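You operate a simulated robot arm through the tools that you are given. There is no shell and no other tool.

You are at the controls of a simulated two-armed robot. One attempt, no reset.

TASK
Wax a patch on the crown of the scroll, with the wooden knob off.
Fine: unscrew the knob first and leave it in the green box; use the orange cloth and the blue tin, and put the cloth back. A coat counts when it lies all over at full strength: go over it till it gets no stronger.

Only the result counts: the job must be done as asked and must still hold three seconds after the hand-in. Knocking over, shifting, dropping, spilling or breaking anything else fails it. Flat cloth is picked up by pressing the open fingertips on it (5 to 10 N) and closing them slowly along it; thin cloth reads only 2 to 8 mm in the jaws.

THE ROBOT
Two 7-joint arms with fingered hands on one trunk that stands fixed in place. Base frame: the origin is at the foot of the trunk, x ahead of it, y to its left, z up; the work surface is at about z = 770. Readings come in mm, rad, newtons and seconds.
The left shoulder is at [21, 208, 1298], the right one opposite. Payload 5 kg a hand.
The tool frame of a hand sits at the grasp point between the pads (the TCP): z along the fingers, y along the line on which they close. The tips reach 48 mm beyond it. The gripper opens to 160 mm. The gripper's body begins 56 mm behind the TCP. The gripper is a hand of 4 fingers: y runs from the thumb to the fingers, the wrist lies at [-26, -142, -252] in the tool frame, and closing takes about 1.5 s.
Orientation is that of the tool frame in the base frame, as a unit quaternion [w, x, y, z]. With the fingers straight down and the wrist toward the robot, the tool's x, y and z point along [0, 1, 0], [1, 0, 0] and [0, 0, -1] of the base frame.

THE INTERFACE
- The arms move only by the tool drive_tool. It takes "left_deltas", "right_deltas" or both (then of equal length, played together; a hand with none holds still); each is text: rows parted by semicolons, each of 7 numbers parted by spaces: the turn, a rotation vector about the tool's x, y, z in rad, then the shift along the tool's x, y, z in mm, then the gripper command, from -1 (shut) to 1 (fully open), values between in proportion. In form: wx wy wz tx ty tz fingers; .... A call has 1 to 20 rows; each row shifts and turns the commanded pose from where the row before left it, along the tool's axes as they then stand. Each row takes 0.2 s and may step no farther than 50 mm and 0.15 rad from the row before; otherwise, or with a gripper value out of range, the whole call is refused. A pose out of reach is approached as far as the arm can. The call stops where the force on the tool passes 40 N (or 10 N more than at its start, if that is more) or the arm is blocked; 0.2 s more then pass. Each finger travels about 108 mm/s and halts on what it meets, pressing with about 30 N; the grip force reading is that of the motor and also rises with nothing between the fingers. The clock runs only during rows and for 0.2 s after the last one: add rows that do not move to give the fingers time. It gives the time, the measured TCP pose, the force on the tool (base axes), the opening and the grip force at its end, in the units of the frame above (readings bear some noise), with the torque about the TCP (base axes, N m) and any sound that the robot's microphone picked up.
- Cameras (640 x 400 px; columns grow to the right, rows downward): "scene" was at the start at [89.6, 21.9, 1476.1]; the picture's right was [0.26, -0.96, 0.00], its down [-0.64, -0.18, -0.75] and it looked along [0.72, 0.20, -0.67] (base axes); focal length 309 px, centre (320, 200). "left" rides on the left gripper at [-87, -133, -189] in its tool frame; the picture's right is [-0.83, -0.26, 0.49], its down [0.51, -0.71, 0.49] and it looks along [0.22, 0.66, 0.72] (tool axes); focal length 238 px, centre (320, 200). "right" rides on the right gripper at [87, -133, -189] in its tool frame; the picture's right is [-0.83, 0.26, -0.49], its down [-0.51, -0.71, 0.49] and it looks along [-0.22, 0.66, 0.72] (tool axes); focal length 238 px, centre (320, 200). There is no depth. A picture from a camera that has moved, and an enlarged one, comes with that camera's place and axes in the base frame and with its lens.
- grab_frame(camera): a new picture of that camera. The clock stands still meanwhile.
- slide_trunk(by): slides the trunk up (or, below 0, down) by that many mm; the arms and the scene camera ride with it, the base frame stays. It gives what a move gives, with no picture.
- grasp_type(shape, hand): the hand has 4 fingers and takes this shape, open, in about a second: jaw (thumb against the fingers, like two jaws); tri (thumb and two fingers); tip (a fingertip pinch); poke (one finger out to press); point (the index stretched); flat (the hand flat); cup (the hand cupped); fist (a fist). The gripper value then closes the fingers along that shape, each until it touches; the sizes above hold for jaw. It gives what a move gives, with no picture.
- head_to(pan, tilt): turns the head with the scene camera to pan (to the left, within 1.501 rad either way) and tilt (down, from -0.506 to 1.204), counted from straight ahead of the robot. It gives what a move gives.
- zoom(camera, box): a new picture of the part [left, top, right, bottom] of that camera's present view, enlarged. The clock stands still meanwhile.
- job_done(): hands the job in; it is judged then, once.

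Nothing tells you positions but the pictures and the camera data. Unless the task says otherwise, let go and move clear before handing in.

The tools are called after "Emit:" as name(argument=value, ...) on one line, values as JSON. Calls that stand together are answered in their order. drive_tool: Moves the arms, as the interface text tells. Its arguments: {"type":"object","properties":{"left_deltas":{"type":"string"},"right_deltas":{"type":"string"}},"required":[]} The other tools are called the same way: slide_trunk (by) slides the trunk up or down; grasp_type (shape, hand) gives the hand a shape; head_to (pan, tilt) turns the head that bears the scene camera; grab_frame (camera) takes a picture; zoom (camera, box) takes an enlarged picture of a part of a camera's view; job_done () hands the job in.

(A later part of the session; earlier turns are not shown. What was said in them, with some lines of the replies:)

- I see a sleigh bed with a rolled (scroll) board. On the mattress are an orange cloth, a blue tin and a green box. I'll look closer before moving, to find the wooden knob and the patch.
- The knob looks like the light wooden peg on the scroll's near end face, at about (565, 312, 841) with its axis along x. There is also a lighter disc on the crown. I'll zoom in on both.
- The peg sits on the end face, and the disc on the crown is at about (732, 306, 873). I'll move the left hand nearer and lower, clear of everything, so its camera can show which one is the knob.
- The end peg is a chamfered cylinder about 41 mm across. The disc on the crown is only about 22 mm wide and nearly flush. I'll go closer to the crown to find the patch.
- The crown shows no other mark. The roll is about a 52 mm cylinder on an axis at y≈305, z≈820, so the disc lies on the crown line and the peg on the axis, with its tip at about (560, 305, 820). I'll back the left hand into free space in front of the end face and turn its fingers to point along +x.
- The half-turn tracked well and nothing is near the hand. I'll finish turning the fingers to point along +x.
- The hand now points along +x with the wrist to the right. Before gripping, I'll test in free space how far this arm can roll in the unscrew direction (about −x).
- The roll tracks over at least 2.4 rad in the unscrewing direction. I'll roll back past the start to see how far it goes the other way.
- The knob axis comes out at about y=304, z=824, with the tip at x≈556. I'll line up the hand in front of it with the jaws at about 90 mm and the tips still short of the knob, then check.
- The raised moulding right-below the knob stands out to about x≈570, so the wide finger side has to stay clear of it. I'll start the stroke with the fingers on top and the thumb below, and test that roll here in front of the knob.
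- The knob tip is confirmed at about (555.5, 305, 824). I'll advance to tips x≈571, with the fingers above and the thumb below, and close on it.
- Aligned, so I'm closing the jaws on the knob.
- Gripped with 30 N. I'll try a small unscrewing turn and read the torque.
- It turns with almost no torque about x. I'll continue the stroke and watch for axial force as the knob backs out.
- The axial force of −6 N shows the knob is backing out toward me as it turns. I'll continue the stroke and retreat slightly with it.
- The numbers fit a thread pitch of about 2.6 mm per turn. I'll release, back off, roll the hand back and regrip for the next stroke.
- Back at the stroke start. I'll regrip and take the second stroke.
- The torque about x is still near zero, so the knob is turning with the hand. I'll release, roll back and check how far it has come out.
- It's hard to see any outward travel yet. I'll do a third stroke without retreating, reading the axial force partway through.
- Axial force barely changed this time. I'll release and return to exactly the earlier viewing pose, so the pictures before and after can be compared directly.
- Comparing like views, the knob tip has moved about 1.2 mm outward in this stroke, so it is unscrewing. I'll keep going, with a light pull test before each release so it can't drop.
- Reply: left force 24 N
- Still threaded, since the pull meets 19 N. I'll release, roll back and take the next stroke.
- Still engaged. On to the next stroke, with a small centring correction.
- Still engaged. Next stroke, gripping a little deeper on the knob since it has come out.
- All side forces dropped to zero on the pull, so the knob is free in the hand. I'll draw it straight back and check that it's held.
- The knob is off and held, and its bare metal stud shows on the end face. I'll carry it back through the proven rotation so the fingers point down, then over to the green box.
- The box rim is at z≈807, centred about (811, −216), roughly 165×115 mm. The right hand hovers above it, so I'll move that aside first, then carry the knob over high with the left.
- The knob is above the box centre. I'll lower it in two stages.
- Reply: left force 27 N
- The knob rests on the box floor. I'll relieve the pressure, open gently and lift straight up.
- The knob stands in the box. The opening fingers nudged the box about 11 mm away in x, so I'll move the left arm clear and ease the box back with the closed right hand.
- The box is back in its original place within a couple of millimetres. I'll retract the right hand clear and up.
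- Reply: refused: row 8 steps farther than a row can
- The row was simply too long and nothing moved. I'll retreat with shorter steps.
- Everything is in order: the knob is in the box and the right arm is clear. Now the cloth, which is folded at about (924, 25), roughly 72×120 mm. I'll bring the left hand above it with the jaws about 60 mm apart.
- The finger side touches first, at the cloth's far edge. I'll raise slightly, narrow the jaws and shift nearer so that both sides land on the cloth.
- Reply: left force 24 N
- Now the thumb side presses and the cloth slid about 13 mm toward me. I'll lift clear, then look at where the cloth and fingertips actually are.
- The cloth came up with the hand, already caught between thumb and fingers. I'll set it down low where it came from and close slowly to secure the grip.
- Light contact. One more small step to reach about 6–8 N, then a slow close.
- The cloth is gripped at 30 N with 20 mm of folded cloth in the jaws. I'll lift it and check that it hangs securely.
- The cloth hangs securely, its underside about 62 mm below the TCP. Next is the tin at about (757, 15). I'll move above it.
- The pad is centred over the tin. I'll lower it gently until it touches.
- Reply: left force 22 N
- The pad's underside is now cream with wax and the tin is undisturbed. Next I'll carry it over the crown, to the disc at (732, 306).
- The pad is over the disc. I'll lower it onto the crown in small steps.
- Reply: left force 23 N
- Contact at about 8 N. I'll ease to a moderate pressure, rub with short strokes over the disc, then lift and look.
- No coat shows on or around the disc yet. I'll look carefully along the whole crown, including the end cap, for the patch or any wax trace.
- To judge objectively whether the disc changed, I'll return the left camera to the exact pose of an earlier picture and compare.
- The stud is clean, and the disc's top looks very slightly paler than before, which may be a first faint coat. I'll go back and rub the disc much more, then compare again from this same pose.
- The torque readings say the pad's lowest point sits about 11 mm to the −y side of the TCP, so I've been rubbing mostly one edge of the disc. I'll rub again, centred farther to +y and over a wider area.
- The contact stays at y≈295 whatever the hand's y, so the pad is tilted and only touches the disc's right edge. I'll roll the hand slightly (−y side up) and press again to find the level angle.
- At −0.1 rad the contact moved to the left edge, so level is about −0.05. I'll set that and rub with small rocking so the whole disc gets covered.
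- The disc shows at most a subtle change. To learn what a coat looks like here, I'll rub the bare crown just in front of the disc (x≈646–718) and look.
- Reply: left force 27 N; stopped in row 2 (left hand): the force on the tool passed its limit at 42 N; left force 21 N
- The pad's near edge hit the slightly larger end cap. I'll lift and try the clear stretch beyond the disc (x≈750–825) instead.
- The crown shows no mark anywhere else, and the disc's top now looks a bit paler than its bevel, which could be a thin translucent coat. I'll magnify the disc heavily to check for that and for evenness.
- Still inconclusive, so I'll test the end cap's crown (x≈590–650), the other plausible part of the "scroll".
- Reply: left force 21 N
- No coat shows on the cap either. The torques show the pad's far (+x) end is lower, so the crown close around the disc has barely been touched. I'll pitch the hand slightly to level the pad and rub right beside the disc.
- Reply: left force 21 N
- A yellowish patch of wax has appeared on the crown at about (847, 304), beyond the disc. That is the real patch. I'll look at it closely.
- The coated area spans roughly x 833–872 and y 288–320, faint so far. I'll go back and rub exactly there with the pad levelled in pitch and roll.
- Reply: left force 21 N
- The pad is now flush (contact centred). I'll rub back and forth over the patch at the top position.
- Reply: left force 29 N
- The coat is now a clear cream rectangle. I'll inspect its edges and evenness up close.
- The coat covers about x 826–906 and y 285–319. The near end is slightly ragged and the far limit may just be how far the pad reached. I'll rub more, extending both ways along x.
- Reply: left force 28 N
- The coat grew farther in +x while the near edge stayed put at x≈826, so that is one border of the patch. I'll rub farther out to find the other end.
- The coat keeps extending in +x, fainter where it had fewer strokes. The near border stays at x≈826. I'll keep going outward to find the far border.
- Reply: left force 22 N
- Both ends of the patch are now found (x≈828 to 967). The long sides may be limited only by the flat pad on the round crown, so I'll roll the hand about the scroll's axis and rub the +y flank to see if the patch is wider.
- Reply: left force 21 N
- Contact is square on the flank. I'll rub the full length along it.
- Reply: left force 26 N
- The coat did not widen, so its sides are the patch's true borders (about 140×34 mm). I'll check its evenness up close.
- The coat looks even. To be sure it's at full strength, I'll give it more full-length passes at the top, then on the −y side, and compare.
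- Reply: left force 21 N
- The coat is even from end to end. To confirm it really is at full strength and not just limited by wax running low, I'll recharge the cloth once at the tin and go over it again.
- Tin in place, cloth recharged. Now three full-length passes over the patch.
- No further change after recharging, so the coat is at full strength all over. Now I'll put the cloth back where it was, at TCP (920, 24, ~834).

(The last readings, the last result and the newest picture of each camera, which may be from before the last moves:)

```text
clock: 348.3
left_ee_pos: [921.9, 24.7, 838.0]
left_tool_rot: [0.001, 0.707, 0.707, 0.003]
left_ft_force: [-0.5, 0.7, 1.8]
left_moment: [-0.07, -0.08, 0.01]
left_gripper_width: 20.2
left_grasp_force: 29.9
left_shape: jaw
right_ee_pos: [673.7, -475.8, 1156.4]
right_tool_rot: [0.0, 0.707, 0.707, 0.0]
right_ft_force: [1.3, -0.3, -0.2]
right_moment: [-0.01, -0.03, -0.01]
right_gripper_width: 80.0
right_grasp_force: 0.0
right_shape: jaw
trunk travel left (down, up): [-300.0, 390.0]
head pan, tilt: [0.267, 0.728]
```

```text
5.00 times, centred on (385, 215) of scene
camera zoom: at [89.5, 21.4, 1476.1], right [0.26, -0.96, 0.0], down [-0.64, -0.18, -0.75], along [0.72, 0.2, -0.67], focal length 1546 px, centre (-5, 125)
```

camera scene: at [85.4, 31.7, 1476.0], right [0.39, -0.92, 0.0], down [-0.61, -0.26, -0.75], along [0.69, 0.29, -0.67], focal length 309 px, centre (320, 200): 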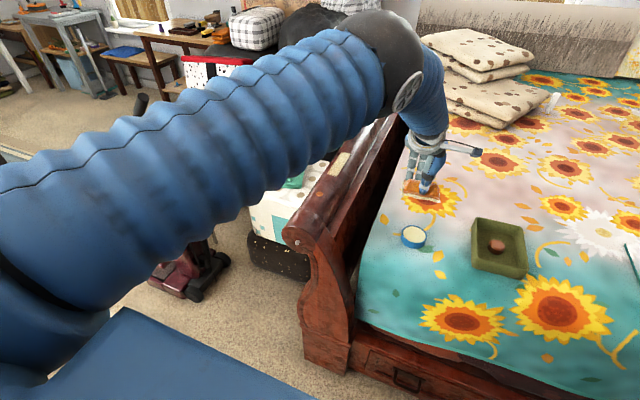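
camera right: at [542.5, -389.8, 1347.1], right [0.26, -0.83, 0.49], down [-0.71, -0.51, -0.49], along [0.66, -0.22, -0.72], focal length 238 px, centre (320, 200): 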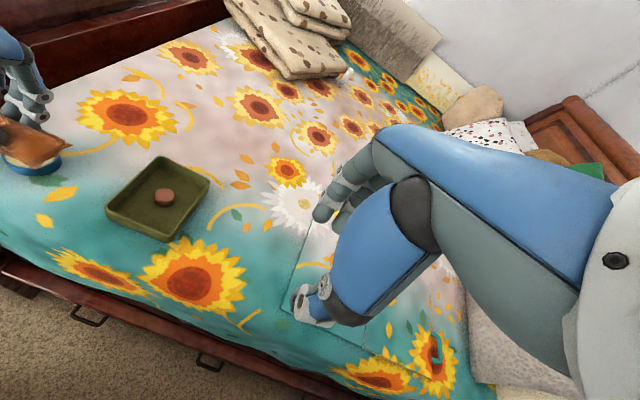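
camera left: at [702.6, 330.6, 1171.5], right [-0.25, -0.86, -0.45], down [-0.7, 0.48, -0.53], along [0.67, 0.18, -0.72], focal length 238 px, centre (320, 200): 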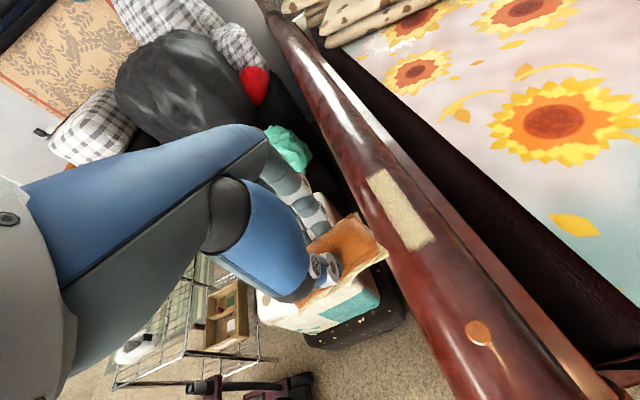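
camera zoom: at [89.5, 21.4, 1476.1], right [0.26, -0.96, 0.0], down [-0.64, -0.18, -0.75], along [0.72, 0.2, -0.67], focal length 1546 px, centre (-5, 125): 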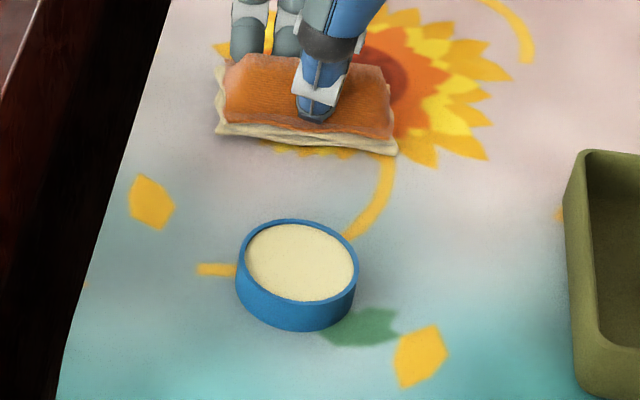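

The cloth is within a few millimetres of its original spot and the tin hasn't moved. I'll set it down and open slowly.

Emit:
drive_tool(left_deltas="0 0 0 1 0 0.8 -1; 0 0 0 0 0 0.8 -1; 0 0 0 0 0 0 -1")

Emit:
drive_tool(left_deltas="0 0 0 0 0 0 -0.74; 0 0 0 0 0 0 -0.7; 0 0 0 0 0 0 -0.62; 0 0 0 0 0 0 -0.55; 0 0 0 0 0 0 -0.5; 0 0 0 0 0 0 -0.45; 0 0 0 0 0 0 -0.45")

Emit:
zoom(camera="scene", box=[350, 175, 420, 255])

Emit:
zoom(camera="right", box=[20, 20, 180, 180])

```text
clock: 349.1
left_ee_pos: [921.6, 25.6, 835.9]
left_tool_rot: [0.001, 0.707, 0.707, 0.002]
left_ft_force: [0.7, -0.3, 3.5]
left_moment: [-0.27, -0.17, 0.02]
left_gripper_width: 19.8
left_grasp_force: 30.1
left_shape: jaw
right_ee_pos: [674.3, -475.3, 1156.8]
right_tool_rot: [0.0, 0.708, 0.707, 0.0]
right_ft_force: [-0.5, -0.6, 0.1]
right_moment: [0.01, 0.02, 0.01]
right_gripper_width: 79.9
right_grasp_force: 0.2
right_shape: jaw
trunk travel left (down, up): [-300.0, 390.0]
head pan, tilt: [0.267, 0.728]
```

```text
clock: 350.7
left_ee_pos: [920.9, 26.1, 836.0]
left_tool_rot: [0.001, 0.707, 0.707, 0.003]
left_ft_force: [-0.4, 0.3, 1.1]
left_moment: [0.01, -0.01, 0.02]
left_gripper_width: 43.4
left_grasp_force: 0.0
left_shape: jaw
right_ee_pos: [674.3, -476.6, 1157.5]
right_tool_rot: [-0.001, 0.707, 0.707, 0.0]
right_ft_force: [0.1, 0.3, -0.5]
right_moment: [0.01, -0.02, 0.0]
right_gripper_width: 80.0
right_grasp_force: 0.0
right_shape: jaw
trunk travel left (down, up): [-300.0, 390.0]
head pan, tilt: [0.267, 0.728]
```

```text
5.00 times, centred on (385, 215) of scene
camera zoom: at [89.7, 21.4, 1476.1], right [0.26, -0.96, 0.0], down [-0.64, -0.18, -0.75], along [0.72, 0.2, -0.67], focal length 1546 px, centre (-5, 125)
```

zoom: 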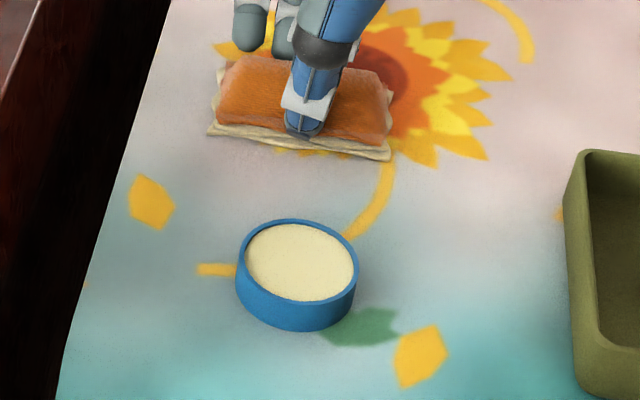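

```text
2.50 times, centred on (100, 100) of right
camera zoom: at [542.4, -390.0, 1347.0], right [0.26, -0.83, 0.49], down [-0.71, -0.51, -0.49], along [0.66, -0.22, -0.72], focal length 596 px, centre (870, 450)
```

zoom: 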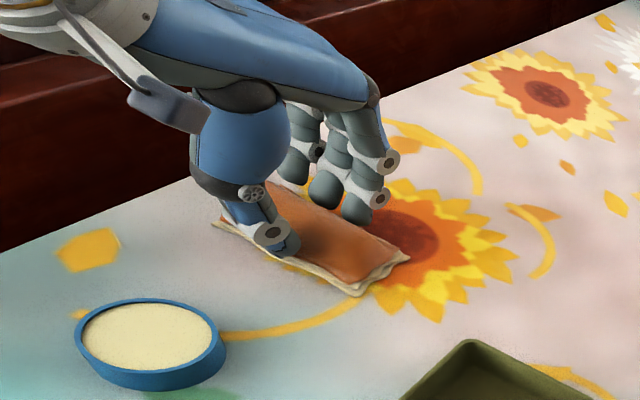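

The cloth lies back where it was. I'll lift the hand straight up slowly and check that it stays.

Emit:
drive_tool(left_deltas="0 0 0 0 0 -4 -0.45; 0 0 0 0 0 -8 -0.4; 0 0 0 0 0 -15 -0.3; 0 0 0 0 0 -30 -0.2; 0 0 0 0 0 -40 -0.2; 0 0 0 0 0 0 -0.2")

Emit:
zoom(camera="scene", box=[350, 175, 420, 255])

Emit:
zoom(camera="right", box=[0, 0, 200, 200])

```text
clock: 352.1
left_ee_pos: [920.7, 26.5, 931.8]
left_tool_rot: [0.001, 0.707, 0.707, 0.001]
left_ft_force: [0.9, -0.7, 1.8]
left_moment: [-0.03, 0.08, 0.06]
left_gripper_width: 63.5
left_grasp_force: 0.0
left_shape: jaw
right_ee_pos: [675.3, -475.2, 1156.4]
right_tool_rot: [-0.001, 0.707, 0.708, 0.0]
right_ft_force: [1.4, 0.7, -0.3]
right_moment: [-0.01, 0.03, 0.01]
right_gripper_width: 79.7
right_grasp_force: 0.1
right_shape: jaw
trunk travel left (down, up): [-300.0, 390.0]
head pan, tilt: [0.267, 0.728]
```

```text
5.00 times, centred on (385, 215) of scene
camera zoom: at [90.8, 21.4, 1475.9], right [0.26, -0.96, 0.0], down [-0.64, -0.18, -0.75], along [0.72, 0.2, -0.67], focal length 1546 px, centre (-5, 125)
```

zoom: 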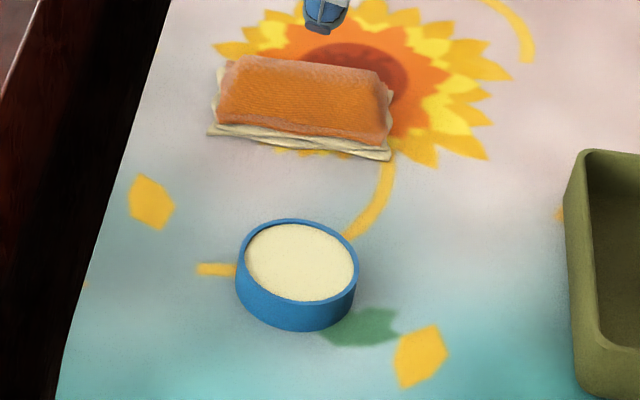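

```text
2.00 times, centred on (100, 100) of right
camera zoom: at [543.4, -390.0, 1346.5], right [0.26, -0.83, 0.49], down [-0.71, -0.51, -0.49], along [0.65, -0.22, -0.72], focal length 477 px, centre (760, 400)
```

zoom: 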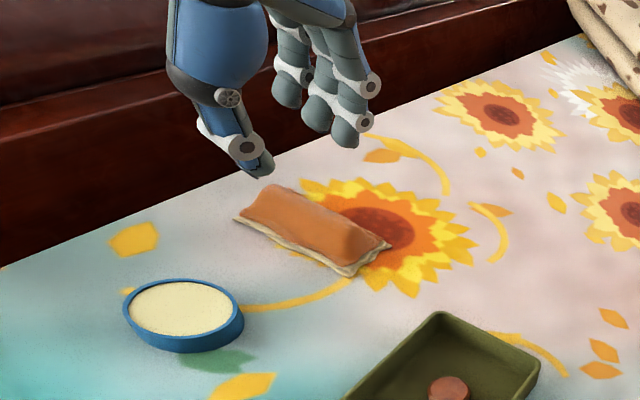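

The cloth is back and free. I'll move the left arm clear and make a final check of everything.

Emit:
drive_tool(left_deltas="0 0 0 0 0 -45 0; 0 0 0 0 0 -45 0.5; 0 0 0 0 0 -45 1; 0 0 0 0 0 -45 1; 0 0 0 0 0 -45 1; 0 0 0 37.8 -22 0 1; 0 0 0 37.8 -22 0 1; 0 0 0 37.8 -22 0 1; 0 0 0 37.8 -22 0 1; 0 0 0 37.8 -22 0 1; 0 0 0 37.8 -22 0 1; 0 0 0 37.8 -22 0 1; 0 0 0 37.8 -22 0 1; 0 0 0 37.8 -22 0 1; 0 0 0 37.8 -22 0 1; 0 0 0 37.8 -22 0 1; 0 0 0 37.8 -22 0 1; 0 0 0 37.8 -22 0 1; 0 0 0 0 0 0 1; 0 0 0 0 0 0 1")

Emit:
grab_frame(camera="scene")

Emit:
zoom(camera="scene", box=[240, 120, 340, 260])

Emit:
zoom(camera="scene", box=[360, 170, 500, 270])

Emit:
grab_frame(camera="left")

```text
clock: 356.3
left_ee_pos: [632.9, 516.4, 1157.2]
left_tool_rot: [0.001, 0.707, 0.708, 0.002]
left_ft_force: [-0.4, 0.4, 0.5]
left_moment: [-0.04, 0.0, -0.01]
left_gripper_width: 159.8
left_grasp_force: 0.0
left_shape: jaw
right_ee_pos: [673.6, -474.7, 1157.7]
right_tool_rot: [0.0, 0.708, 0.707, 0.0]
right_ft_force: [-0.4, 0.4, 0.7]
right_moment: [-0.05, -0.04, -0.04]
right_gripper_width: 79.7
right_grasp_force: 0.2
right_shape: jaw
trunk travel left (down, up): [-300.0, 390.0]
head pan, tilt: [0.267, 0.728]
```

```text
taken
camera scene: at [88.9, 22.5, 1476.1], right [0.26, -0.96, 0.0], down [-0.64, -0.18, -0.75], along [0.72, 0.2, -0.67], focal length 309 px, centre (320, 200)
```

scene: 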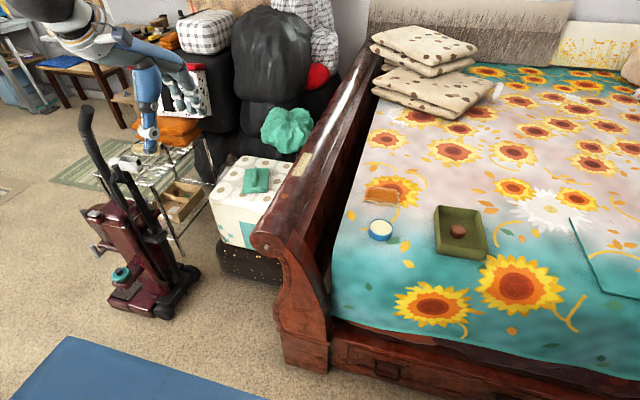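

```text
2.86 times, centred on (290, 190) of scene
camera zoom: at [88.9, 22.5, 1476.1], right [0.26, -0.96, 0.0], down [-0.64, -0.18, -0.75], along [0.72, 0.2, -0.67], focal length 884 px, centre (406, 229)
```

zoom: 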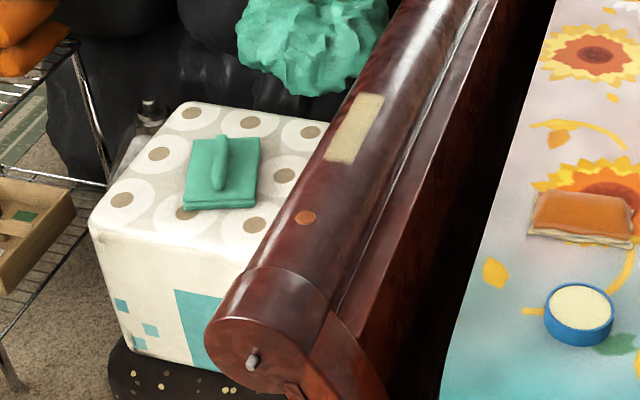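

```text
4.00 times, centred on (430, 220) of scene
camera zoom: at [88.9, 22.5, 1476.1], right [0.26, -0.96, 0.0], down [-0.64, -0.18, -0.75], along [0.72, 0.2, -0.67], focal length 1237 px, centre (-120, 120)
```

zoom: 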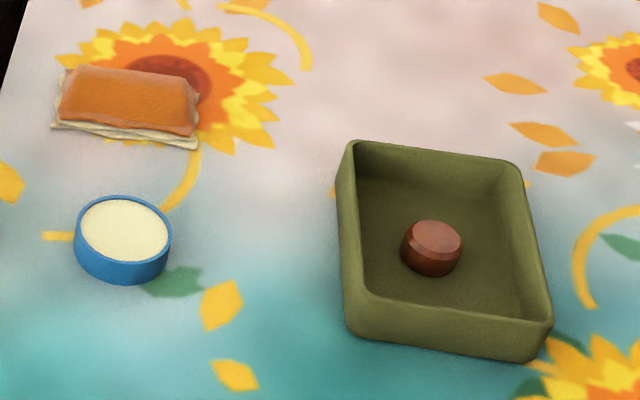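

```text
taken
camera left: at [497.6, 429.9, 1343.9], right [-0.26, -0.83, -0.49], down [-0.71, 0.51, -0.49], along [0.66, 0.22, -0.72], focal length 238 px, centre (320, 200)
```

left: 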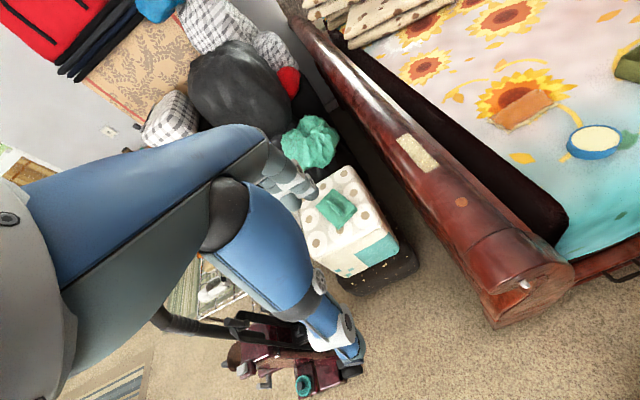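

Everything is in order: the knob stands in the green box, the patch carries an even full coat, the cloth is back, and the tin and box are in place. Both hands are empty and clear, so I'm handing in.

Emit:
job_done()

```text
The job is handed in.
```

I've handed the job in: the wooden knob is off, and the patch on the crown of the scroll is waxed all over. The judge's verdict isn't in yet.

- **Knob:** I unscrewed it from the near end of the scroll, and it now stands in the green box.
- **Coat:** The patch turned out to lie beyond the small wooden disc on the crown. It is about 140 × 34 mm. I recharged the cloth at the tin once and went over the patch again. It got no stronger, so I took that as full strength.
- **Extra rubbing:** The patch was invisible until waxed. I also rubbed the waxed cloth on the disc, the end cap and the bare crown while looking for it. No wax shows in those places.
- **Box nudge:** My fingers pushed the green box about 11 mm while letting go of the knob. I eased it back to within about 2–3 mm of where it was.
- **Cloth and tin:** The cloth is back within a few millimetres of its original spot, with its underside still waxy. The tin hasn't moved.

Both hands are empty and clear.
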